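You operate a simulated robot arm through the tools that you are given. There is no shell and no other tool. Be economical: measure what you need, move in short steps, check, and stop when the job is done.

You run a simulated two-armed robot. Do the job below in one go: nothing can be reset, and whatever is moved stays where it is left.

JOB
Put the 50 mm grey fixings box from the top of the site box on the shelf under the jig. Then put the drip cup in the sink bowl. Then carry the deep grey tray with both arms and set it on the low shelf of the window bench. Then fetch the ear guard case and stand it on the white tile. The order counts. Set down upright: drip cup, ear guard case.

Only the result counts: the job must be done as asked and must still hold three seconds after the hand-in. Knocking over, shifting, dropping, spilling or breaking anything else fails it.

ROBOT AND FRAMES
Two 7-joint arms with two-finger parallel grippers on one trunk, on a base that drives. Base frame: it is fixed to the floor where the robot stands at the start and does not move with it; the origin is under the middle of the robot, x ahead of it, y to its left, z up; the surface under the hand at the start is at about z = 555. Readings come in mm, degrees, newtons and seconds.
The left shoulder is at the start at [50, 158, 933], the right one opposite. With the tool pointing down near the work surface each hand reaches from about 100 to 660 mm from the robot's upright axis, wherever it stands, measured 20 degrees to its own side. Places, roughly: deep grey tray (16x24x8 cm) [500, -1200, 400]; drip cup (6x6x8 cm) [-900, -4900, 800]; ear guard case [-1000, -3750, 1000]; grey fixings box [500, 0, 500]; low shelf of the window bench [600, 1600, 400]; shelf under the jig [-1500, 1900, 400]; sink bowl [600, -5200, 700]; white tile (9x9x1 cm) [-1600, -2600, 600]. Payload 3.91 kg a hand.
The TCP of each hand is the grasp point between the finger pads, 30 mm short of the fingertips. In the tool frame z runs along the fingers and y along their closing line. The gripper opens to 110 mm. The fingers are 20 mm wide and 10 mm thick; the gripper's body (48 by 112 mm) begins 55 mm behind the TCP.
Orientation is that of the tool frame in the base frame, as a unit quaternion [x, y, z, w]. With the fingers straight down and closing along the base's y, the tool's x points along the base's -x, its y along +y and its z along -z.

CONTROLS
- The arms move only by the tool nudge_tool. It takes "left_increments", "right_increments" or both (then of equal length, played together; a hand with none holds still); each is a list that holds one entry, the list of rows, each a list of 6 numbers: the shift along the tool's x, y, z in units of 40 mm (1.0 is 40 mm), then the turn, a rotation vector about the tool's x, y, z in units of 6 degrees (1.0 is 6 degrees). In form: [[[tx, ty, tz, ax, ay, az], ...]]. A call has 1 to 12 rows; each row shifts and turns the commanded pose from where the row before left it, along the tool's axes as they then stand. "left_hand" and "right_hand" are, for a hand that has rows, the finger opening in mm, from 0 to 110, set as the call begins (left out, the last holds). A call with a number of a shift or a turn outside -1 to 1 is refused whole. Each row takes 0.2 s and may step no farther than 50 mm and 8.6 degrees from the row before; otherwise, or with a gripper value out of range, the whole call is refused. Where a pose cannot be reached the arm comes as near as it can. A force on the tool above 40 N (or 10 N above the force at the start of the call, whichever is more), or a blocked arm, ends the call early, and 0.2 s more pass. Each finger travels about 153 mm/s and halts on what it meets, pressing with about 45 N; the grip force reading is that of the motor and also rises with nothing between the fingers. The clock runs only during rows and for 0.2 s after the last one: add rows that do not move to give the fingers time. The reply holds the time, the measured pose of the TCP, the force on the tool along the base axes, the opening and the grip force, in the units named above and with some noise, with the torque about the TCP (base axes, N m) and any sound that the robot's microphone picked up, and new pictures: "show" is both (left out), scene, wrist or none (wrist: the cameras of the hands that moved).
- Cameras (640 x 400 px; columns grow to the right, rows downward): "scene" is now at [128.5, -16.5, 1069.6]; the picture's right is [-0.17, -0.99, 0.00], its down [-0.56, 0.10, -0.82] and it looks along [0.81, -0.14, -0.57] (base axes); focal length 292 px, centre (320, 200). "left" rides on the left gripper at [72, -17, -103] in its tool frame; the picture's right is [0.23, 0.97, 0.00], its down [-0.76, 0.18, -0.62] and it looks along [-0.61, 0.14, 0.78] (tool axes); focal length 222 px, centre (320, 200). "right" rides on the right gripper at [72, 17, -103] in its tool frame; the picture's right is [-0.23, 0.97, 0.00], its down [-0.76, -0.18, -0.62] and it looks along [-0.61, -0.14, 0.78] (tool axes); focal length 222 px, centre (320, 200). There is no depth. A picture from a camera that has moved, and an enlarged one, comes with that camera's place and axes in the base frame and with its lens.
- move_column(by): slides the trunk up (or, below 0, down) by that many mm; the arms and the scene camera ride with it, the base frame stays. It gives what a move gives, with no picture.
- base_move(legs): drives the robot by 1 to 6 legs, each [ahead, turn to the left] in mm and degrees, along the robot's own axes; the way and the turn of a leg run together, so that a leg with both is an arc; at most 1500 mm and 180 degrees a leg. The arms and the cameras ride along, it lands a little off, and it stops where it bumps. It gives what a move gives, and a new picture of the scene camera.
- pan_tilt(pan, tilt): turns the head with the scene camera to pan (to the left, within 80 degrees either way) and tilt (down, from -29 to 69), counted from straight ahead of the robot. It gives what a move gives, and a new picture of the scene camera.
- zoom(camera, box): a new picture of the part [left, top, right, bottom] of that camera's present view, enlarged. The clock stands still meanwhile.
- hand_in(): hands the job in; it is judged then, once.

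Go step by step. Nothing tells you exact positions but the pictures and the camera data: compare them with the known pose of the tool, close in by small moves and look again before you grip or let go. The budget is 165 turns and 260 pictures, counting those below and the enlarged ones. Unless the task says otherwise, let go and move clear before handing in, and close with one line.

The tools are called after "Emit:" as name(argument=value, ...) on one line, values as JSON. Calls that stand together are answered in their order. nudge_tool: Moves the arms, as the interface text tells. Its arguments: {"type":"object","properties":{"left_increments":{"type":"array","items":{"type":"array","items":{"type":"array","items":{"type":"number"}}}},"left_hand":{"type":"number"},"right_increments":{"type":"array","items":{"type":"array","items":{"type":"array","items":{"type":"number"}}}},"right_hand":{"type":"number"},"show":{"type":"string","enum":["both","scene","wrist","none"]}},"required":[]} The other tools are called the same way: move_column (by) slides the trunk up or down; base_move (legs) drives the base; pan_tilt (pan, tilt) turns the head that bears the scene camera; zoom (camera, box) takes an enlarged picture of a part of a camera's view; hand_in () hands the job in.

At the start:

```text
time: 0.0
left_tcp_pos: [455.5, 97.2, 888.5]
left_orientation: [-0.002, 1.0, 0.0, 0.001]
left_wrist_force: [0.2, 0.2, -1.0]
left_torque: [0.01, 0.02, -0.02]
left_grip_width: 109.9
left_finger_force: 0.0
right_tcp_pos: [483.8, -280.0, 857.1]
right_orientation: [-0.001, 1.0, -0.001, 0.001]
right_wrist_force: [-0.8, 0.0, 0.4]
right_torque: [-0.03, 0.0, 0.0]
right_grip_width: 110.0
right_finger_force: 0.0
trunk travel left (down, up): [-175.0, 307.0]
robot x, y, heading: [-1.2, -1.0, -0.2]
head pan, tilt: [-9.8, 34.9]
```

scene: 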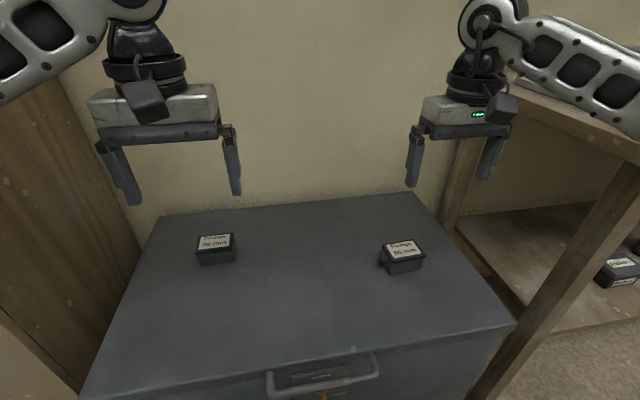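
right: 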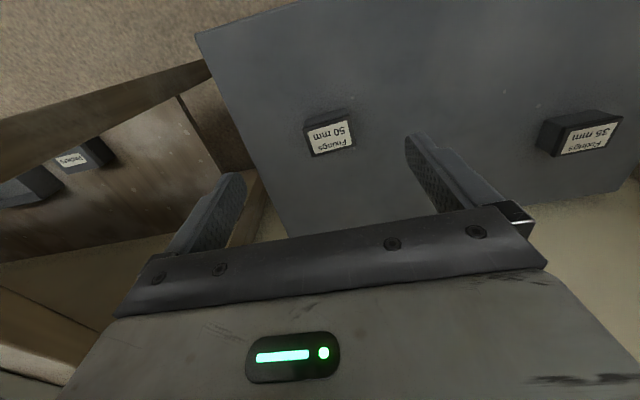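
left: 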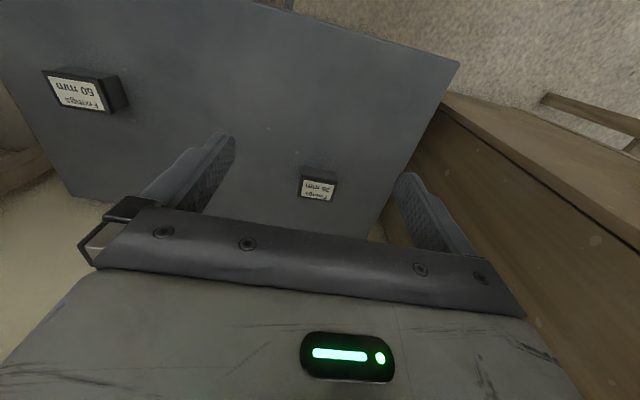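

I see two boxes on the site box; the right one (near x 570, y -287) looks like the 50 mm one. I zoom to confirm the labels.

Emit:
zoom(camera="scene", box=[340, 210, 460, 285])

Emit:
zoom(camera="right", box=[260, 70, 640, 230])

```text
5.33 times, centred on (400, 248) of scene
camera zoom: at [128.5, -16.5, 1069.6], right [-0.17, -0.99, 0.0], down [-0.56, 0.1, -0.82], along [0.81, -0.14, -0.57], focal length 1558 px, centre (-107, -53)
```

zoom: 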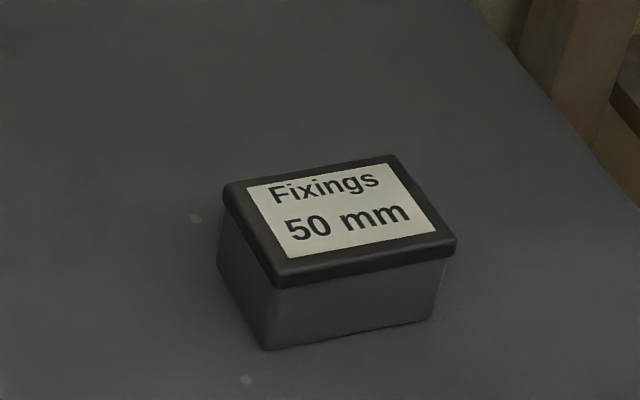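

```text
1.68 times, centred on (450, 150) of right
camera zoom: at [411.2, -263.2, 960.1], right [0.22, 0.97, 0.0], down [0.76, -0.18, 0.62], along [0.61, -0.14, -0.78], focal length 374 px, centre (101, 284)
```

zoom: 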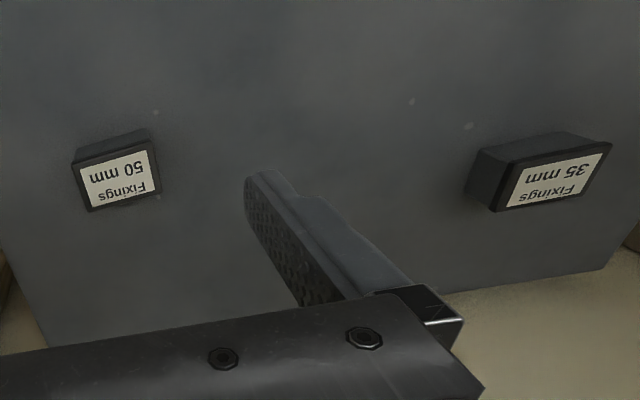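

The right-hand box is the 50 mm one, centred about (570, -288), roughly 84 x 56 x 40 mm, turned about 5°. Before choosing a grip I look around at the rest of the room, to know the headroom of the shelf.

Emit:
pan_tilt(pan=80, tilt=15)

Emit:
pan_tilt(pan=-80, tilt=20)

```text
time: 1.6
left_tcp_pos: [455.4, 96.5, 890.1]
left_orientation: [-0.002, 1.0, 0.001, 0.0]
left_wrist_force: [0.2, -0.2, -0.5]
left_torque: [0.0, -0.02, 0.0]
left_grip_width: 110.2
left_finger_force: 0.0
right_tcp_pos: [483.8, -279.8, 857.0]
right_orientation: [-0.002, 1.0, 0.0, 0.001]
right_wrist_force: [0.0, 0.6, 0.3]
right_torque: [0.03, -0.01, 0.01]
right_grip_width: 109.9
right_finger_force: 0.0
trunk travel left (down, up): [-175.0, 307.0]
robot x, y, heading: [0.6, -1.9, -0.0]
head pan, tilt: [80.0, 15.0]
camera scene: at [58.0, 90.5, 1101.4], right [0.98, -0.17, 0.0], down [-0.05, -0.26, -0.97], along [0.17, 0.95, -0.26], focal length 292 px, centre (320, 200)
```

scene: 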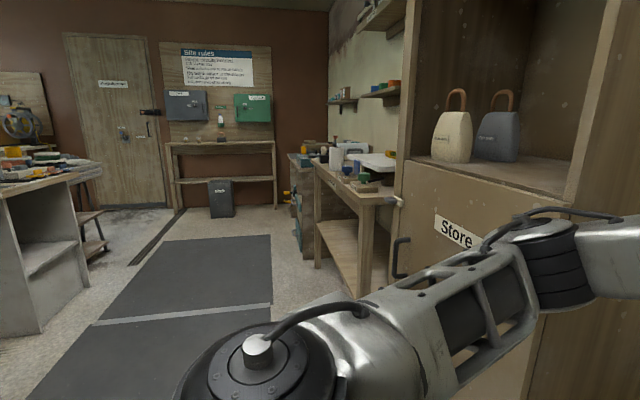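

```text
time: 4.1
left_tcp_pos: [455.3, 97.7, 889.2]
left_orientation: [-0.001, 1.0, 0.0, 0.001]
left_wrist_force: [0.5, -0.6, 0.1]
left_torque: [0.0, -0.03, 0.0]
left_grip_width: 109.9
left_finger_force: 0.1
right_tcp_pos: [482.9, -280.1, 856.5]
right_orientation: [-0.002, 1.0, 0.0, 0.001]
right_wrist_force: [-0.8, -0.7, 0.4]
right_torque: [0.01, -0.02, -0.04]
right_grip_width: 110.0
right_finger_force: 0.0
trunk travel left (down, up): [-175.0, 307.0]
robot x, y, heading: [1.1, 2.0, -0.2]
head pan, tilt: [-80.0, 20.0]
camera scene: at [57.9, -93.2, 1093.3], right [-0.98, -0.17, 0.0], down [-0.06, 0.34, -0.94], along [0.16, -0.93, -0.34], focal length 292 px, centre (320, 200)
```

scene: 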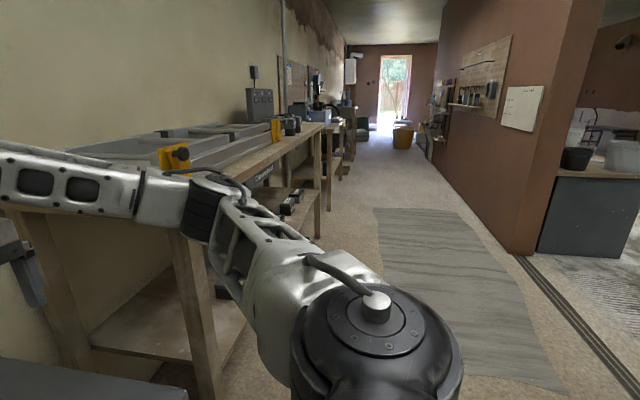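

The jig stand seems to be the white unit at left rear; I back off from the site box and turn toward it to see its shelf.

Emit:
pan_tilt(pan=0, tilt=25)

Emit:
base_move(legs=[[-400, 0], [0, 118]])

```text
time: 5.6
left_tcp_pos: [455.6, 98.2, 889.6]
left_orientation: [-0.002, 1.0, 0.0, -0.001]
left_wrist_force: [0.6, -1.0, 0.0]
left_torque: [-0.01, 0.01, 0.03]
left_grip_width: 109.8
left_finger_force: 0.1
right_tcp_pos: [482.8, -279.9, 856.0]
right_orientation: [-0.001, 1.0, 0.0, 0.0]
right_wrist_force: [-0.8, -0.2, -1.2]
right_torque: [0.01, -0.01, 0.0]
right_grip_width: 110.1
right_finger_force: 0.1
trunk travel left (down, up): [-175.0, 307.0]
robot x, y, heading: [2.3, 1.2, -0.2]
head pan, tilt: [0.0, 25.0]
camera scene: at [133.8, -1.6, 1085.2], right [0.0, -1.0, 0.0], down [-0.42, 0.0, -0.91], along [0.91, 0.0, -0.42], focal length 292 px, centre (320, 200)
```

scene: 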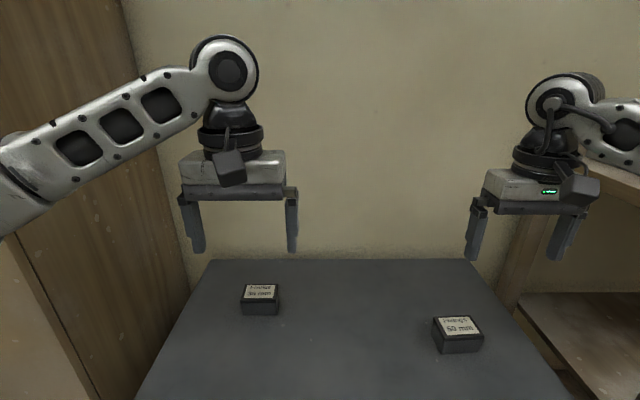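

```text
time: 13.0
left_tcp_pos: [-696.4, 355.1, 888.6]
left_orientation: [0.858, -0.514, 0.0, 0.0]
left_wrist_force: [0.4, 0.2, 0.2]
left_torque: [-0.01, 0.0, -0.01]
left_grip_width: 109.8
left_finger_force: 0.0
right_tcp_pos: [-377.0, 557.4, 854.9]
right_orientation: [0.858, -0.514, -0.001, 0.0]
right_wrist_force: [0.1, 0.1, 0.2]
right_torque: [-0.03, -0.02, 0.01]
right_grip_width: 109.8
right_finger_force: 0.1
trunk travel left (down, up): [-175.0, 307.0]
robot x, y, heading: [-398.4, -2.1, 118.2]
head pan, tilt: [0.0, 25.0]
camera scene: at [-457.5, 114.5, 1085.2], right [0.88, 0.47, 0.0], down [0.2, -0.37, -0.91], along [-0.42, 0.8, -0.42], focal length 292 px, centre (320, 200)
```

scene: 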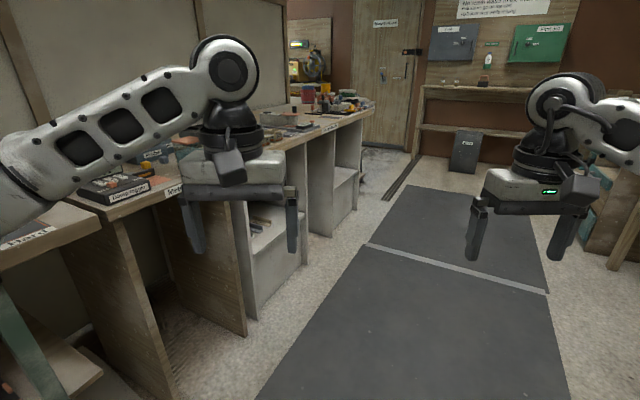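

The left-hand bench row has open shelves under it; I drive up the aisle to about (-500, 1850) and turn to face the shelf at (-1500, 1900).

Emit:
base_move(legs=[[0, -25], [950, 0], [950, 0], [0, 87]])

```text
time: 27.6
left_tcp_pos: [-951.8, 1796.6, 889.9]
left_orientation: [1.0, 0.007, 0.0, -0.001]
left_wrist_force: [-0.5, 0.3, -0.1]
left_torque: [-0.03, 0.04, -0.01]
left_grip_width: 110.0
left_finger_force: 0.0
right_tcp_pos: [-984.1, 2172.5, 855.7]
right_orientation: [1.0, 0.006, 0.0, 0.0]
right_wrist_force: [0.0, 1.0, -0.3]
right_torque: [0.03, -0.02, 0.0]
right_grip_width: 110.0
right_finger_force: 0.0
trunk travel left (down, up): [-175.0, 307.0]
robot x, y, heading: [-495.7, 1895.9, -179.8]
head pan, tilt: [0.0, 25.0]
camera scene: at [-628.5, 1895.4, 1085.2], right [-0.01, 1.0, 0.0], down [0.42, 0.0, -0.91], along [-0.91, -0.01, -0.42], focal length 292 px, centre (320, 200)
```

scene: 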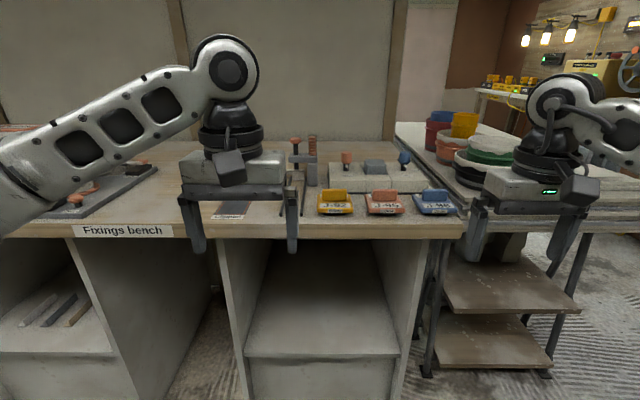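

The shelf compartment ahead (y 1700–2100, front edge x about -1145) should be the one under the jig. I zoom to check the label and the headroom.

Emit:
zoom(camera="scene", box=[170, 130, 490, 330])

Emit:
pan_tilt(pan=0, tilt=48)

```text
2.00 times, centred on (330, 230) of scene
camera zoom: at [-628.5, 1895.4, 1085.2], right [-0.01, 1.0, 0.0], down [0.42, 0.0, -0.91], along [-0.91, -0.01, -0.42], focal length 584 px, centre (300, 140)
```

zoom: 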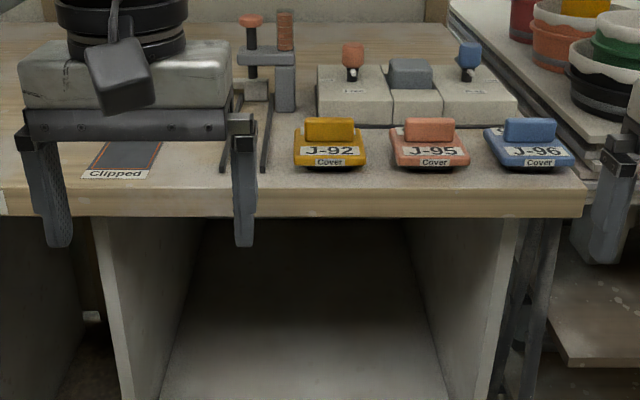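

```text
time: 28.4
left_tcp_pos: [-952.0, 1796.0, 889.6]
left_orientation: [1.0, 0.006, 0.0, -0.001]
left_wrist_force: [0.4, 0.1, 0.5]
left_torque: [0.02, 0.03, -0.01]
left_grip_width: 110.0
left_finger_force: 0.2
right_tcp_pos: [-984.5, 2173.5, 857.3]
right_orientation: [1.0, 0.006, 0.0, 0.0]
right_wrist_force: [0.7, 0.0, 0.1]
right_torque: [0.02, -0.03, 0.02]
right_grip_width: 109.8
right_finger_force: 0.2
trunk travel left (down, up): [-175.0, 307.0]
robot x, y, heading: [-495.8, 1899.3, -179.6]
head pan, tilt: [0.0, 48.0]
camera scene: at [-615.2, 1895.5, 1050.5], right [-0.01, 1.0, 0.0], down [0.74, 0.01, -0.67], along [-0.67, -0.01, -0.74], focal length 292 px, centre (320, 200)
```

scene: 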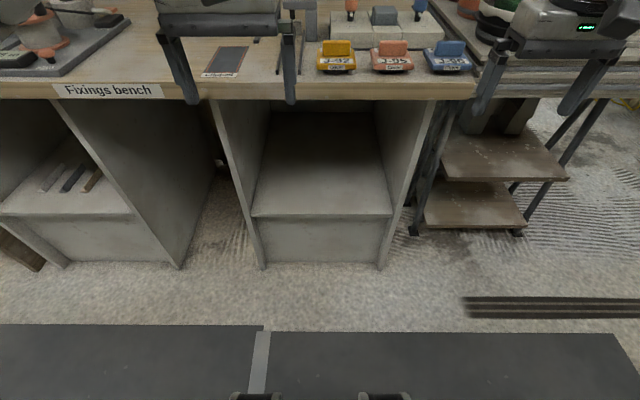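

The empty compartment below the J-covers is the shelf, floor-plane estimates put its surface near z 330–400, about 400 mm wide with ample headroom. I drive back to the site box, planning a forward-tilted grip so the wrist can reach under the bench top.

Emit:
base_move(legs=[[0, -87], [-950, 0], [-950, 0], [0, -93]])

Emit:
pan_tilt(pan=-20, tilt=40)

```text
time: 45.6
left_tcp_pos: [60.4, 107.5, 889.5]
left_orientation: [-0.005, 1.0, 0.0, 0.0]
left_wrist_force: [0.2, -0.1, 0.1]
left_torque: [0.01, -0.04, 0.0]
left_grip_width: 110.1
left_finger_force: 0.1
right_tcp_pos: [91.4, -271.7, 857.1]
right_orientation: [-0.004, 1.0, 0.0, 0.0]
right_wrist_force: [0.4, -0.2, 0.1]
right_torque: [0.02, 0.0, 0.0]
right_grip_width: 110.1
right_finger_force: 0.1
trunk travel left (down, up): [-175.0, 307.0]
robot x, y, heading: [-395.5, 7.1, 0.2]
head pan, tilt: [0.0, 48.0]
camera scene: at [-273.4, 6.2, 1050.4], right [0.01, -1.0, 0.0], down [-0.74, 0.0, -0.67], along [0.67, 0.0, -0.74], focal length 292 px, centre (320, 200)
```

scene: 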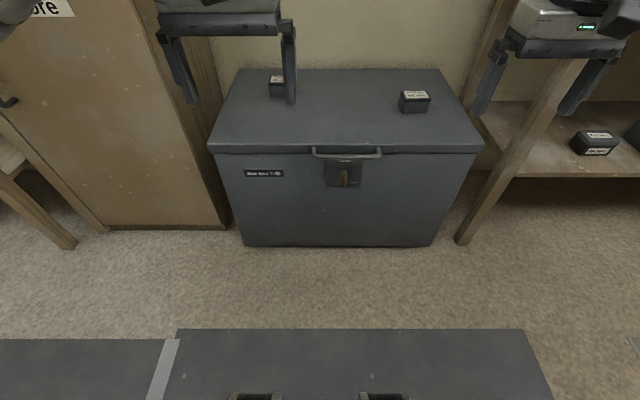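

```text
time: 46.4
left_tcp_pos: [60.3, 106.9, 889.7]
left_orientation: [-0.004, 1.0, 0.0, 0.0]
left_wrist_force: [0.2, -0.2, -0.1]
left_torque: [-0.01, 0.01, 0.02]
left_grip_width: 109.8
left_finger_force: 0.0
right_tcp_pos: [91.2, -270.9, 857.0]
right_orientation: [-0.005, 1.0, 0.0, 0.0]
right_wrist_force: [0.1, 0.3, 0.3]
right_torque: [-0.01, 0.01, -0.01]
right_grip_width: 110.1
right_finger_force: 0.1
trunk travel left (down, up): [-175.0, 307.0]
robot x, y, heading: [-392.7, 8.5, 0.4]
head pan, tilt: [-20.0, 40.0]
camera scene: at [-272.1, -22.8, 1061.9], right [-0.34, -0.94, 0.0], down [-0.61, 0.22, -0.77], along [0.72, -0.26, -0.64], focal length 292 px, centre (320, 200)
```

scene: 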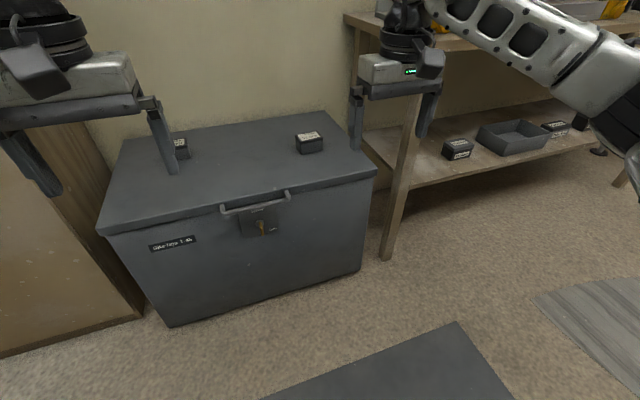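

The tray is visible on the low shelf of the long bench to the right. I drive back up to the site box and tilt the right hand forward by about 32°.

Emit:
base_move(legs=[[412, -0.4]])

Emit:
nudge_tool(right_increments=[[[0, 0, 0, 0, -0.9, 0], [0, 0, 0, 0, -0.9, 0], [0, 0, 0, 0, -0.9, 0], [0, 0, 0, 0, -0.9, 0], [0, 0, 0, 0, -0.9, 0], [0, 0, 0, 0, -0.83, 0]]], right_hand=110, show="both")

```text
time: 49.0
left_tcp_pos: [474.6, 103.2, 889.9]
left_orientation: [-0.001, 1.0, 0.0, 0.0]
left_wrist_force: [0.3, -0.8, 0.6]
left_torque: [-0.01, 0.0, 0.0]
left_grip_width: 109.7
left_finger_force: 0.0
right_tcp_pos: [501.5, -274.6, 856.1]
right_orientation: [0.001, 1.0, 0.0, 0.0]
right_wrist_force: [0.3, 0.4, -0.7]
right_torque: [0.0, 0.03, -0.03]
right_grip_width: 110.1
right_finger_force: 0.0
trunk travel left (down, up): [-175.0, 307.0]
robot x, y, heading: [22.4, 7.6, -0.5]
head pan, tilt: [-20.0, 40.0]
camera scene: at [139.8, -23.7, 1061.9], right [-0.35, -0.94, 0.0], down [-0.6, 0.22, -0.77], along [0.72, -0.26, -0.64], focal length 292 px, centre (320, 200)
```

scene: 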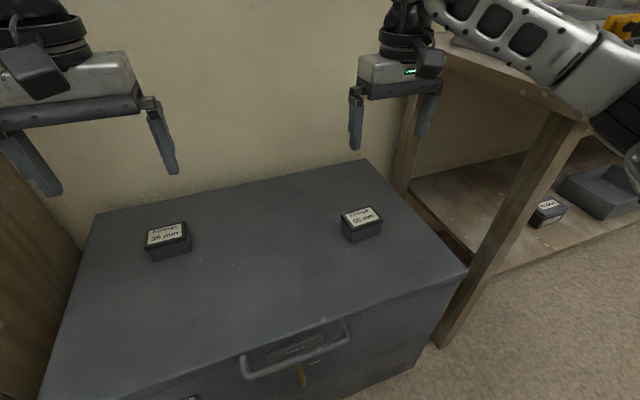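

```text
time: 50.4
left_tcp_pos: [474.1, 104.0, 889.6]
left_orientation: [-0.001, 1.0, 0.0, 0.0]
left_wrist_force: [1.2, -0.7, 0.8]
left_torque: [0.02, 0.03, 0.0]
left_grip_width: 109.9
left_finger_force: 0.0
right_tcp_pos: [500.3, -274.4, 856.2]
right_orientation: [0.0, 0.961, 0.0, 0.276]
right_wrist_force: [1.2, 0.2, 0.1]
right_torque: [0.02, 0.0, 0.0]
right_grip_width: 110.1
right_finger_force: 0.1
trunk travel left (down, up): [-175.0, 307.0]
robot x, y, heading: [17.5, 6.2, -0.5]
head pan, tilt: [-20.0, 40.0]
camera scene: at [139.8, -23.7, 1061.9], right [-0.35, -0.94, 0.0], down [-0.6, 0.22, -0.77], along [0.72, -0.26, -0.64], focal length 292 px, centre (320, 200)
camera right: at [384.7, -257.3, 906.2], right [0.19, 0.97, 0.12], down [0.31, -0.18, 0.93], along [0.93, -0.14, -0.34], focal length 222 px, centre (320, 200)
```

scene: 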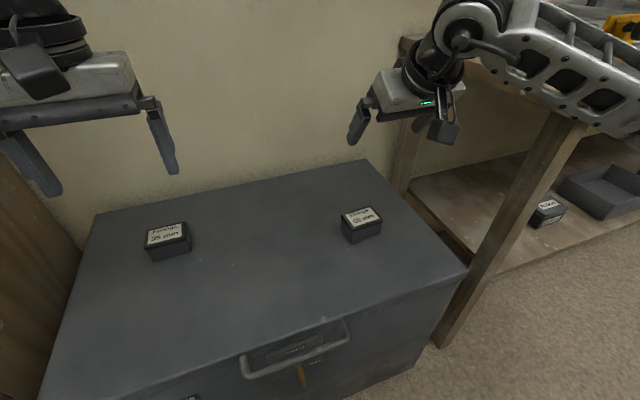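
right: 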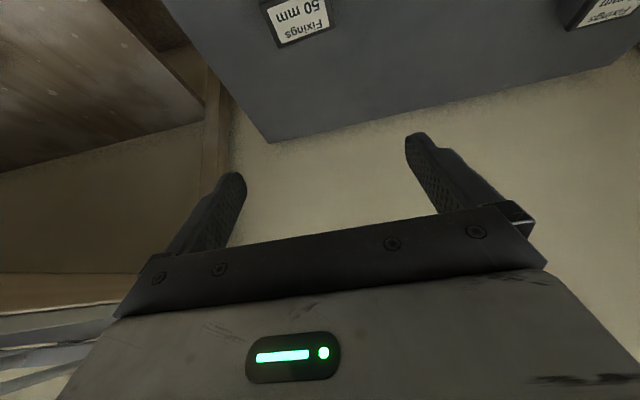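

The tilt worked. I zoom in on the box to fix its position again from here.

Emit:
zoom(camera="scene", box=[320, 190, 400, 240])

```text
8.00 times, centred on (360, 215) of scene
camera zoom: at [139.8, -23.7, 1061.9], right [-0.35, -0.94, 0.0], down [-0.6, 0.22, -0.77], along [0.72, -0.26, -0.64], focal length 2336 px, centre (0, 80)
```

zoom: 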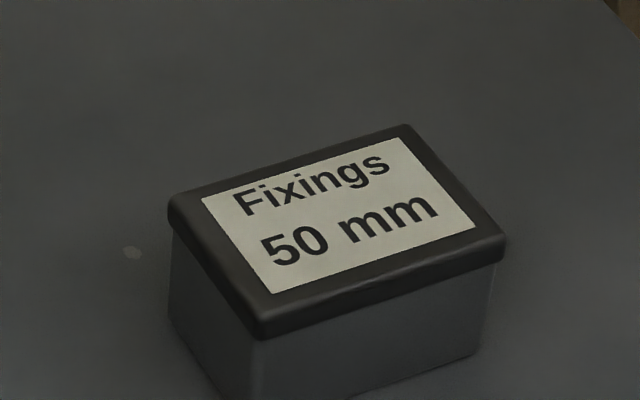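

The box centre is confirmed at about (568, -288), yaw about +4.5°. I bring the right hand above it, yawed to match.

Emit:
nudge_tool(right_increments=[[[0.221, -0.058, 0.825, 0, 0, 0], [0.221, -0.058, 0.825, 0, 0, 0], [0.221, -0.058, 0.825, 0, 0, 0], [0.221, -0.058, 0.825, 0, 0, 0], [0.221, -0.058, 0.825, 0, 0, 0], [0.221, -0.058, 0.825, 0, 0, 0], [0, 0, 0, -0.4, 0, -0.636]]])

```text
time: 52.0
left_tcp_pos: [475.0, 102.5, 890.0]
left_orientation: [0.0, 1.0, 0.0, 0.0]
left_wrist_force: [0.1, 0.2, -0.2]
left_torque: [0.02, 0.02, 0.01]
left_grip_width: 109.7
left_finger_force: 0.1
right_tcp_pos: [560.2, -288.2, 661.5]
right_orientation: [-0.038, 0.96, 0.011, 0.276]
right_wrist_force: [0.8, -0.6, -0.1]
right_torque: [0.04, -0.02, -0.01]
right_grip_width: 109.8
right_finger_force: 0.0
trunk travel left (down, up): [-175.0, 307.0]
robot x, y, heading: [18.8, 6.6, -0.2]
head pan, tilt: [-20.0, 40.0]
camera scene: at [139.8, -23.7, 1061.9], right [-0.35, -0.94, 0.0], down [-0.6, 0.22, -0.77], along [0.72, -0.26, -0.64], focal length 292 px, centre (320, 200)
camera right: at [443.7, -280.4, 710.0], right [0.12, 0.99, 0.12], down [0.33, -0.15, 0.93], along [0.94, -0.07, -0.34], focal length 222 px, centre (320, 200)
```

scene: 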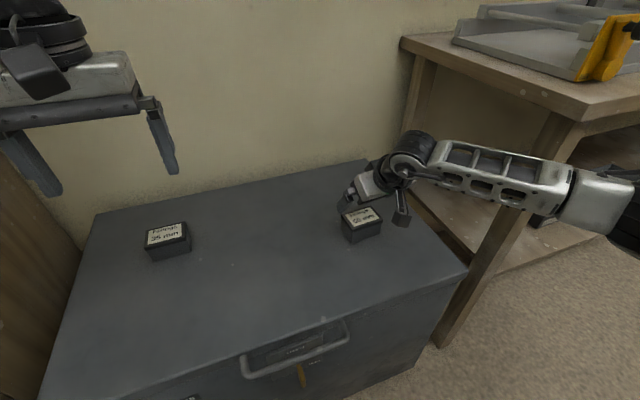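
right: 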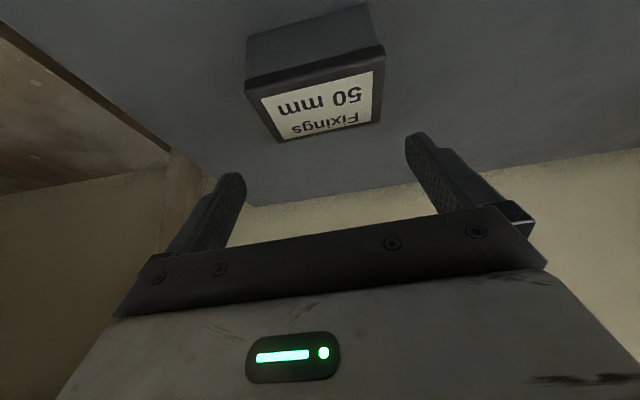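

The hand is centred over the box; I lower it straight down about 70 mm with the fingers open.

Emit:
nudge_tool(right_increments=[[[0.314, 0.02, 0.502, 0, 0, 0], [0.314, 0.02, 0.502, 0, 0, 0], [0.314, 0.02, 0.502, 0, 0, 0], [0, 0, 0, 0, 0, 0]]])

```text
time: 53.0
left_tcp_pos: [474.7, 102.9, 890.4]
left_orientation: [0.0, 1.0, 0.0, 0.0]
left_wrist_force: [0.5, 0.0, -0.5]
left_torque: [0.01, -0.01, -0.01]
left_grip_width: 109.9
left_finger_force: 0.0
right_tcp_pos: [561.8, -286.9, 590.1]
right_orientation: [-0.037, 0.961, 0.01, 0.275]
right_wrist_force: [0.1, 0.5, -0.6]
right_torque: [0.01, -0.02, 0.0]
right_grip_width: 110.3
right_finger_force: 0.0
trunk travel left (down, up): [-175.0, 307.0]
robot x, y, heading: [19.5, 9.3, 0.0]
head pan, tilt: [-20.0, 40.0]
camera scene: at [139.8, -23.7, 1061.9], right [-0.35, -0.94, 0.0], down [-0.6, 0.22, -0.77], along [0.72, -0.26, -0.64], focal length 292 px, centre (320, 200)
camera right: at [443.7, -278.0, 639.2], right [0.12, 0.99, 0.12], down [0.33, -0.15, 0.93], along [0.94, -0.07, -0.34], focal length 222 px, centre (320, 200)
```

scene: 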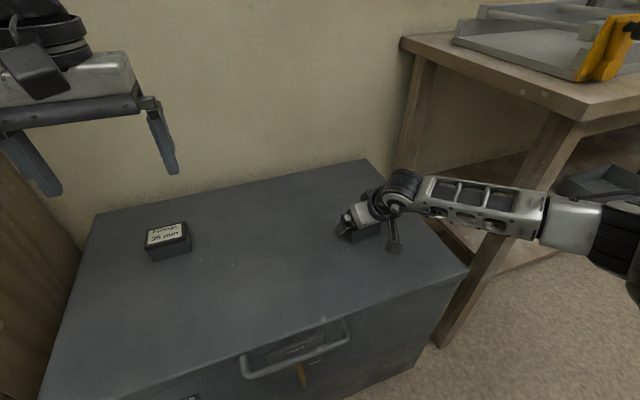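
right: 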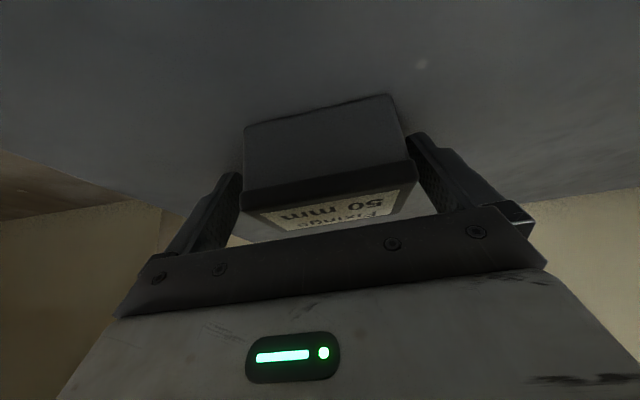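

The box sits between the fingers. I close the grip.

Emit:
nudge_tool(right_increments=[[[0, 0, 0, 0, 0, 0], [0, 0, 0, 0, 0, 0], [0, 0, 0, 0, 0, 0]]], right_hand=40, show="wrist")

Emit:
nudge_tool(right_increments=[[[-0.27, 0, -0.424, 0, 0, 0], [-0.27, 0, -0.424, 0, 0, 0], [-0.53, 0, -0.84, 0, 0, 0], [-0.53, 0, -0.84, 0, 0, 0], [-0.53, 0, -0.84, 0, 0, 0], [-0.53, 0, -0.84, 0, 0, 0]]])

```text
time: 53.8
left_tcp_pos: [474.1, 103.3, 888.5]
left_orientation: [-0.001, 1.0, 0.0, 0.0]
left_wrist_force: [1.1, 0.9, 0.6]
left_torque: [-0.01, 0.0, -0.03]
left_grip_width: 109.7
left_finger_force: 0.0
right_tcp_pos: [559.9, -285.6, 590.0]
right_orientation: [-0.037, 0.96, 0.011, 0.276]
right_wrist_force: [0.7, 0.8, -0.3]
right_torque: [0.15, -0.09, 0.07]
right_grip_width: 79.9
right_finger_force: 45.2
trunk travel left (down, up): [-175.0, 307.0]
robot x, y, heading: [17.6, 5.8, 0.0]
head pan, tilt: [-20.0, 40.0]
camera right: at [443.6, -277.9, 639.6], right [0.12, 0.99, 0.12], down [0.33, -0.15, 0.93], along [0.94, -0.07, -0.34], focal length 222 px, centre (320, 200)
```

right: 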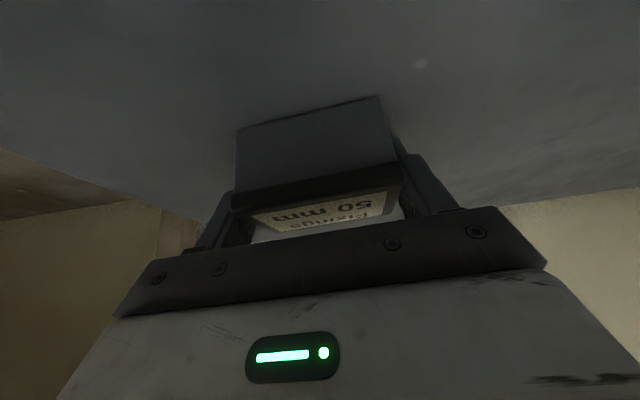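

```text
time: 55.2
left_tcp_pos: [474.7, 102.1, 888.6]
left_orientation: [0.0, 1.0, 0.0, -0.001]
left_wrist_force: [-0.6, 0.6, 0.2]
left_torque: [0.03, -0.01, 0.0]
left_grip_width: 109.9
left_finger_force: 0.0
right_tcp_pos: [562.7, -284.9, 788.0]
right_orientation: [-0.037, 0.961, 0.011, 0.275]
right_wrist_force: [0.2, 0.8, -3.6]
right_torque: [0.0, 0.01, 0.02]
right_grip_width: 79.8
right_finger_force: 45.0
trunk travel left (down, up): [-175.0, 307.0]
robot x, y, heading: [20.5, 6.7, -0.1]
head pan, tilt: [-20.0, 40.0]
camera scene: at [140.0, -23.8, 1061.8], right [-0.35, -0.94, 0.0], down [-0.6, 0.22, -0.77], along [0.72, -0.26, -0.64], focal length 292 px, centre (320, 200)
camera right: at [445.1, -277.9, 838.5], right [0.12, 0.99, 0.12], down [0.33, -0.15, 0.93], along [0.94, -0.07, -0.34], focal length 222 px, centre (320, 200)
```

scene: 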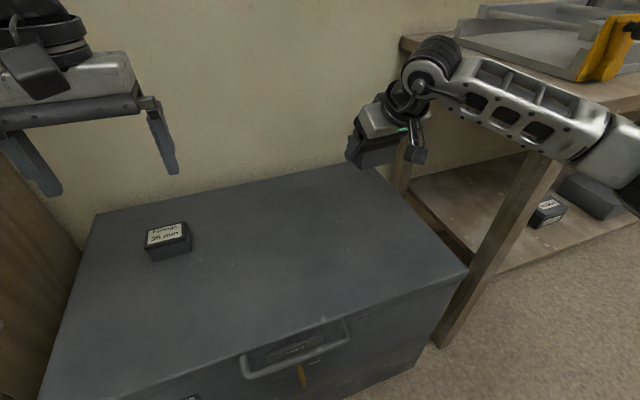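
right: 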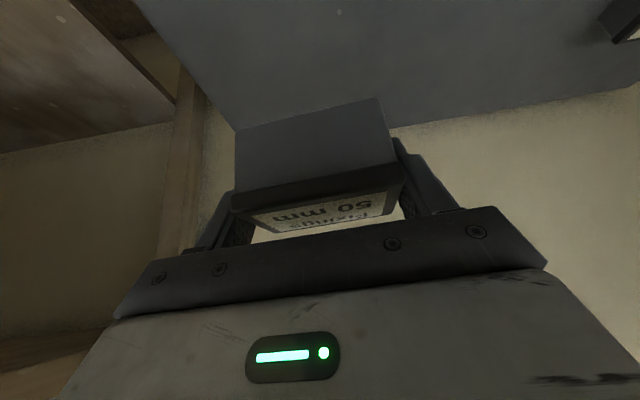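

The box is held and clear. I fold the left arm back and up, then drive to the shelf, stopping at about (-500, 1610) so that the right arm faces it.

Emit:
nudge_tool(left_increments=[[[0.78, 0, -0.5, 0, 0, 0], [0.78, 0, -0.5, 0, 0, 0], [0.78, 0, -0.5, 0, 0, 0], [0.78, 0, -0.5, 0, 0, 0], [0.78, 0, -0.5, 0, 0, 0], [0.78, 0, -0.5, 0, 0, 0], [0.6, 0, -0.5, 0, 0, 0], [0.6, 0, -0.5, 0, 0, 0]]], show="none")

Emit:
base_move(legs=[[-420, 0], [0, 93], [800, 0], [800, 0], [0, 87]])

```text
time: 57.0
left_tcp_pos: [239.0, 104.4, 1049.0]
left_orientation: [0.0, 1.0, 0.0, 0.0]
left_wrist_force: [-0.1, 0.0, -0.1]
left_torque: [-0.02, 0.05, -0.02]
left_grip_width: 110.1
left_finger_force: 0.1
right_tcp_pos: [561.7, -285.8, 788.8]
right_orientation: [-0.036, 0.961, 0.01, 0.275]
right_wrist_force: [-1.0, 0.7, -3.2]
right_torque: [-0.03, 0.02, 0.01]
right_grip_width: 80.0
right_finger_force: 45.0
trunk travel left (down, up): [-175.0, 307.0]
robot x, y, heading: [21.1, 7.4, -0.2]
head pan, tilt: [-20.0, 40.0]
```

```text
time: 75.0
left_tcp_pos: [-680.3, 1506.4, 1049.1]
left_orientation: [1.0, -0.004, 0.0, 0.0]
left_wrist_force: [0.2, -1.0, 0.5]
left_torque: [-0.01, 0.02, -0.01]
left_grip_width: 109.8
left_finger_force: 0.1
right_tcp_pos: [-1001.3, 1897.3, 789.1]
right_orientation: [0.961, 0.034, -0.274, 0.009]
right_wrist_force: [0.4, 0.5, -3.6]
right_torque: [0.03, -0.07, 0.01]
right_grip_width: 80.0
right_finger_force: 44.9
trunk travel left (down, up): [-175.0, 307.0]
robot x, y, heading: [-458.7, 1601.9, 179.3]
head pan, tilt: [-20.0, 40.0]
camera scene: at [-577.1, 1629.7, 1061.9], right [0.35, 0.94, 0.0], down [0.6, -0.23, -0.77], along [-0.72, 0.27, -0.64], focal length 292 px, centre (320, 200)
```

scene: 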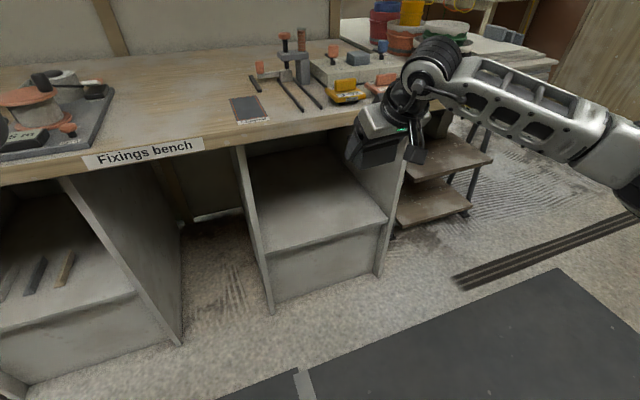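

From two viewpoints the shelf front edge is at x about -1175, z about 360, y 1690–2105. I lower the trunk fully and bring the box down to about 45 mm above shelf level, still in front of the bench.

Emit:
move_column(by=-175)

Emit:
nudge_tool(right_increments=[[[0.448, 0, 0.717, 0, 0, 0], [0.448, 0, 0.717, 0, 0, 0], [0.448, 0, 0.717, 0, 0, 0], [0.448, 0, 0.717, 0, 0, 0], [0.448, 0, 0.717, 0, 0, 0]]])

```text
time: 77.0
left_tcp_pos: [-680.3, 1507.0, 873.6]
left_orientation: [1.0, -0.003, 0.0, 0.0]
left_wrist_force: [-0.6, -0.3, -0.8]
left_torque: [-0.03, 0.01, -0.02]
left_grip_width: 110.3
left_finger_force: 0.1
right_tcp_pos: [-999.8, 1896.7, 613.3]
right_orientation: [0.961, 0.035, -0.274, 0.01]
right_wrist_force: [-0.2, -0.2, -3.2]
right_torque: [-0.01, -0.01, -0.03]
right_grip_width: 80.1
right_finger_force: 44.6
trunk travel left (down, up): [0.0, 482.0]
robot x, y, heading: [-455.4, 1598.8, 179.3]
head pan, tilt: [-20.0, 40.0]
```

```text
time: 78.2
left_tcp_pos: [-680.4, 1506.6, 874.2]
left_orientation: [1.0, -0.004, 0.0, 0.0]
left_wrist_force: [0.8, -0.2, 0.5]
left_torque: [0.01, 0.03, 0.0]
left_grip_width: 109.9
left_finger_force: 0.0
right_tcp_pos: [-1001.8, 1898.3, 444.8]
right_orientation: [0.961, 0.034, -0.276, 0.01]
right_wrist_force: [-0.5, 0.2, -3.1]
right_torque: [0.0, -0.03, 0.03]
right_grip_width: 79.7
right_finger_force: 44.5
trunk travel left (down, up): [0.0, 482.0]
robot x, y, heading: [-456.5, 1599.2, 179.2]
head pan, tilt: [-20.0, 40.0]
camera scene: at [-577.0, 1629.7, 886.9], right [0.35, 0.94, 0.0], down [0.6, -0.23, -0.77], along [-0.72, 0.27, -0.64], focal length 292 px, centre (320, 200)
camera right: at [-884.2, 1889.0, 493.5], right [-0.12, -0.99, 0.12], down [-0.33, 0.15, 0.93], along [-0.94, 0.08, -0.34], focal length 222 px, centre (320, 200)
```

scene: 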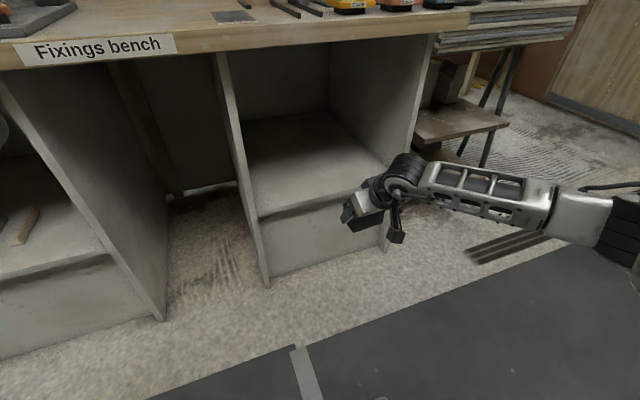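
right: 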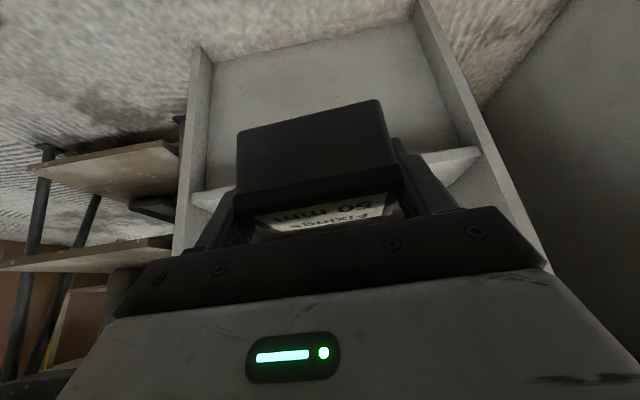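

I zoom to refine the shelf's edge height before entering.

Emit:
zoom(camera="scene", box=[210, 90, 450, 290])

Emit:
zoom(camera="right", box=[160, 20, 560, 270])

```text
2.00 times, centred on (330, 190) of scene
camera zoom: at [-577.0, 1629.7, 886.9], right [0.35, 0.94, 0.0], down [0.6, -0.23, -0.77], along [-0.72, 0.27, -0.64], focal length 584 px, centre (300, 220)
```

zoom: 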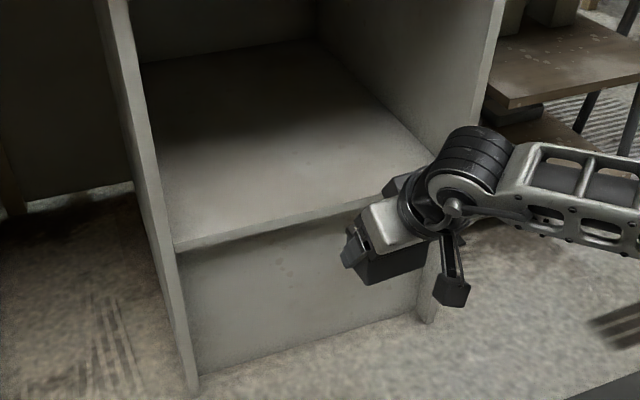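

```text
1.60 times, centred on (360, 145) of right
camera zoom: at [-884.2, 1889.0, 493.5], right [-0.12, -0.99, 0.12], down [-0.33, 0.15, 0.93], along [-0.94, 0.08, -0.34], focal length 355 px, centre (256, 288)
```

zoom: 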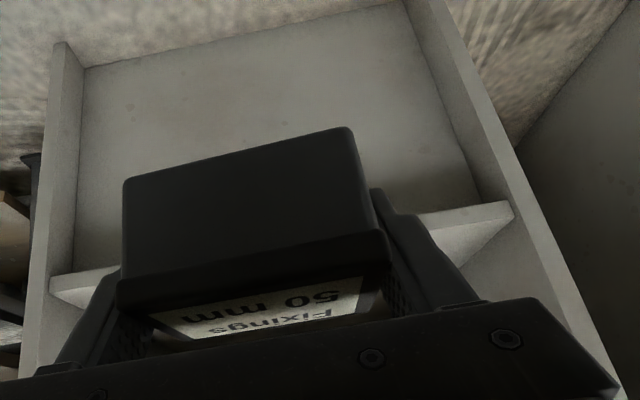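

Shelf height refines to about z 338, front at x about -1198. I drive ahead 270 mm so the box is over the shelf.

Emit:
base_move(legs=[[270, 0]])

Emit:
nudge_tool(right_increments=[[[0, 0, 0, 0, 0, 0]]], show="wrist")

```text
time: 80.1
left_tcp_pos: [-953.6, 1509.7, 874.0]
left_orientation: [1.0, -0.004, 0.0, 0.0]
left_wrist_force: [0.5, 0.1, -0.4]
left_torque: [0.03, 0.02, -0.01]
left_grip_width: 110.3
left_finger_force: 0.1
right_tcp_pos: [-1273.9, 1901.3, 444.0]
right_orientation: [0.961, 0.034, -0.275, 0.01]
right_wrist_force: [0.1, -0.1, -3.1]
right_torque: [0.03, -0.02, -0.02]
right_grip_width: 79.8
right_finger_force: 44.9
trunk travel left (down, up): [0.0, 482.0]
robot x, y, heading: [-730.3, 1605.5, 179.3]
head pan, tilt: [-20.0, 40.0]
camera scene: at [-849.1, 1632.9, 886.9], right [0.35, 0.94, 0.0], down [0.6, -0.23, -0.77], along [-0.72, 0.27, -0.64], focal length 292 px, centre (320, 200)
```

scene: 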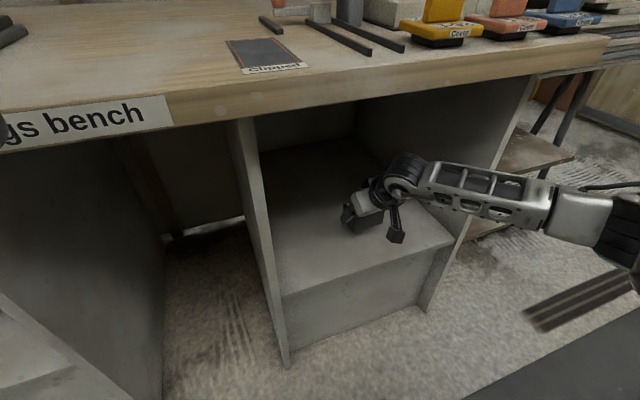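

```text
time: 80.5
left_tcp_pos: [-951.8, 1508.8, 875.5]
left_orientation: [1.0, -0.005, -0.001, -0.001]
left_wrist_force: [-0.4, 0.1, -0.4]
left_torque: [0.02, -0.01, 0.01]
left_grip_width: 110.1
left_finger_force: 0.0
right_tcp_pos: [-1273.2, 1901.7, 443.3]
right_orientation: [0.961, 0.034, -0.275, 0.01]
right_wrist_force: [0.3, 0.0, -2.7]
right_torque: [0.01, 0.02, -0.01]
right_grip_width: 79.8
right_finger_force: 44.6
trunk travel left (down, up): [0.0, 482.0]
robot x, y, heading: [-732.2, 1601.0, 179.2]
head pan, tilt: [-20.0, 40.0]
camera right: at [-1155.7, 1892.6, 493.5], right [-0.12, -0.98, 0.12], down [-0.33, 0.15, 0.93], along [-0.94, 0.08, -0.34], focal length 222 px, centre (320, 200)
```

right: 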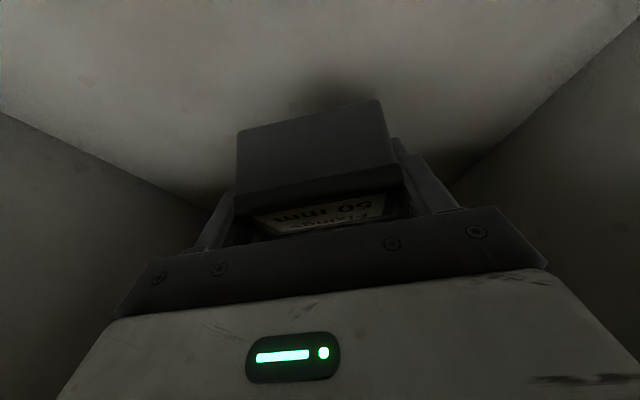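

Box is well over the shelf. I lower it 55 mm and then in small steps until contact shows.

Emit:
nudge_tool(right_increments=[[[0.365, 0, 0.583, 0, 0, 0], [0.365, 0, 0.583, 0, 0, 0], [0.053, 0, 0.085, 0, 0, 0], [0.053, 0, 0.085, 0, 0, 0], [0, 0, 0, 0, 0, 0]]], show="wrist")

```text
time: 81.7
left_tcp_pos: [-951.1, 1508.6, 876.6]
left_orientation: [1.0, -0.004, -0.002, -0.001]
left_wrist_force: [-0.4, 0.6, -0.2]
left_torque: [-0.02, 0.01, 0.0]
left_grip_width: 109.9
left_finger_force: 0.0
right_tcp_pos: [-1276.0, 1901.3, 387.5]
right_orientation: [0.959, 0.033, -0.282, 0.01]
right_wrist_force: [5.5, 2.1, 33.3]
right_torque: [-0.03, -0.69, 0.05]
right_grip_width: 79.3
right_finger_force: 44.7
trunk travel left (down, up): [0.0, 482.0]
robot x, y, heading: [-730.1, 1601.4, 179.2]
head pan, tilt: [-20.0, 40.0]
camera right: at [-1157.6, 1892.4, 436.4], right [-0.12, -0.98, 0.12], down [-0.32, 0.16, 0.94], along [-0.94, 0.08, -0.33], focal length 222 px, centre (320, 200)
```

right: 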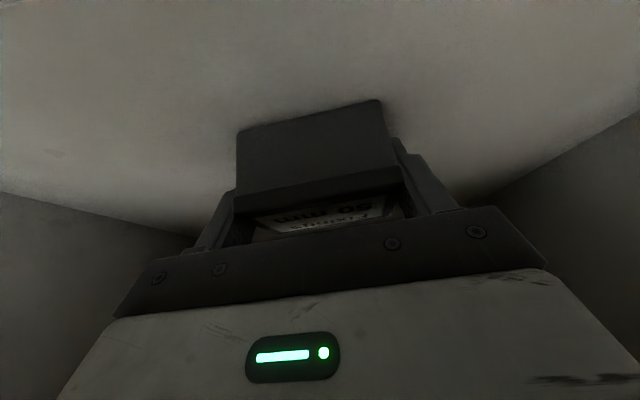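

Contact at TCP z 387 (shelf about 353). I ease the pressure off and then open.

Emit:
nudge_tool(right_increments=[[[-0.09, 0, -0.145, 0, 0, 0], [0, 0, 0, 0, 0, 0]]], show="none")

Emit:
nudge_tool(right_increments=[[[0, 0, 0, 0, 0, 0], [0, 0, 0, 0, 0, 0], [0, 0, 0, 0, 0, 0]]], right_hand=110, show="wrist")

```text
time: 82.3
left_tcp_pos: [-952.5, 1509.1, 875.1]
left_orientation: [1.0, -0.004, 0.0, 0.0]
left_wrist_force: [0.4, 0.6, 0.7]
left_torque: [0.02, -0.02, -0.04]
left_grip_width: 109.9
left_finger_force: 0.0
right_tcp_pos: [-1273.2, 1901.0, 388.5]
right_orientation: [0.961, 0.033, -0.276, 0.009]
right_wrist_force: [-4.3, -0.4, 9.5]
right_torque: [-0.2, 0.52, -0.03]
right_grip_width: 80.1
right_finger_force: 45.0
trunk travel left (down, up): [0.0, 482.0]
robot x, y, heading: [-730.5, 1603.0, 179.3]
head pan, tilt: [-20.0, 40.0]
```

```text
time: 83.1
left_tcp_pos: [-953.5, 1508.5, 874.5]
left_orientation: [1.0, -0.004, 0.001, 0.001]
left_wrist_force: [-0.3, -0.3, -0.2]
left_torque: [0.0, -0.03, -0.02]
left_grip_width: 109.9
left_finger_force: 0.0
right_tcp_pos: [-1272.4, 1901.4, 387.2]
right_orientation: [0.961, 0.033, -0.274, 0.008]
right_wrist_force: [0.0, 0.3, 1.0]
right_torque: [-0.03, -0.02, -0.01]
right_grip_width: 110.1
right_finger_force: 0.0
trunk travel left (down, up): [0.0, 482.0]
robot x, y, heading: [-731.8, 1604.4, 179.4]
head pan, tilt: [-20.0, 40.0]
camera right: at [-1155.2, 1892.4, 437.8], right [-0.12, -0.98, 0.12], down [-0.33, 0.16, 0.93], along [-0.94, 0.08, -0.34], focal length 222 px, centre (320, 200)
```

right: 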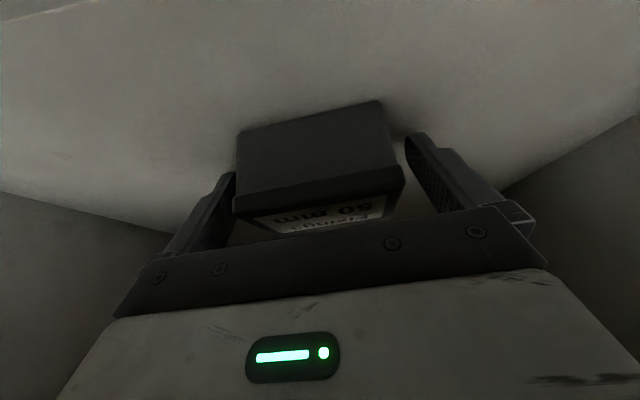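

Released; I shift the hand 12 mm to even the gap, rise straight up and back out.

Emit:
nudge_tool(right_increments=[[[0, -0.3, 0, 0, 0, 0], [-0.25, 0, -0.4, 0, 0, 0], [-0.25, 0, -0.4, 0, 0, 0], [-0.25, 0, -0.4, 0, 0, 0], [-0.2, 0, -0.32, 0, 0, 0]]], show="wrist")

Emit:
base_move(legs=[[-270, 0]])

```text
time: 84.3
left_tcp_pos: [-953.0, 1509.5, 874.3]
left_orientation: [1.0, -0.004, 0.0, 0.0]
left_wrist_force: [-0.8, -0.2, -0.3]
left_torque: [0.01, -0.01, 0.02]
left_grip_width: 109.7
left_finger_force: 0.1
right_tcp_pos: [-1273.7, 1912.9, 459.2]
right_orientation: [0.961, 0.033, -0.275, 0.009]
right_wrist_force: [0.2, 0.0, 0.5]
right_torque: [-0.01, -0.05, -0.01]
right_grip_width: 109.8
right_finger_force: 0.0
trunk travel left (down, up): [0.0, 482.0]
robot x, y, heading: [-731.6, 1604.0, 179.4]
head pan, tilt: [-20.0, 40.0]
camera right: at [-1157.1, 1904.5, 509.9], right [-0.12, -0.98, 0.12], down [-0.33, 0.15, 0.93], along [-0.94, 0.08, -0.34], focal length 222 px, centre (320, 200)
```

right: 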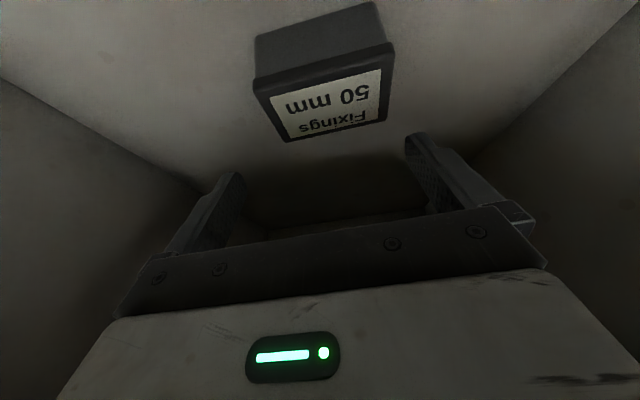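

```text
time: 86.2
left_tcp_pos: [-684.0, 1505.8, 874.7]
left_orientation: [1.0, -0.003, 0.001, 0.0]
left_wrist_force: [-0.1, -0.4, 0.0]
left_torque: [0.03, -0.01, 0.0]
left_grip_width: 110.1
left_finger_force: 0.1
right_tcp_pos: [-1006.9, 1908.9, 460.2]
right_orientation: [0.961, 0.034, -0.274, 0.01]
right_wrist_force: [0.5, 0.4, -0.4]
right_torque: [-0.02, 0.0, 0.01]
right_grip_width: 109.9
right_finger_force: 0.0
trunk travel left (down, up): [0.0, 482.0]
robot x, y, heading: [-463.1, 1599.2, 179.6]
head pan, tilt: [-20.0, 40.0]
camera scene: at [-581.1, 1629.7, 886.9], right [0.35, 0.94, 0.0], down [0.6, -0.23, -0.77], along [-0.72, 0.27, -0.64], focal length 292 px, centre (320, 200)
```

scene: 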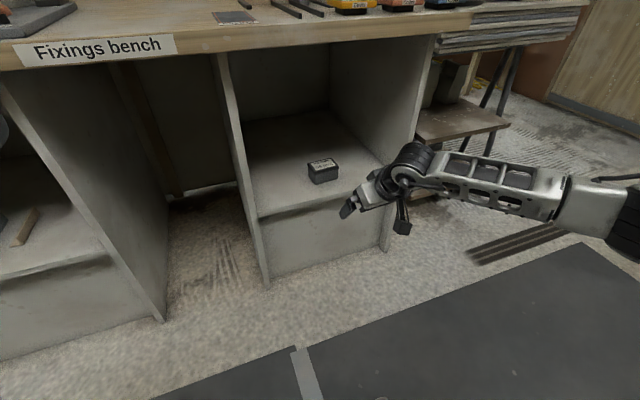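

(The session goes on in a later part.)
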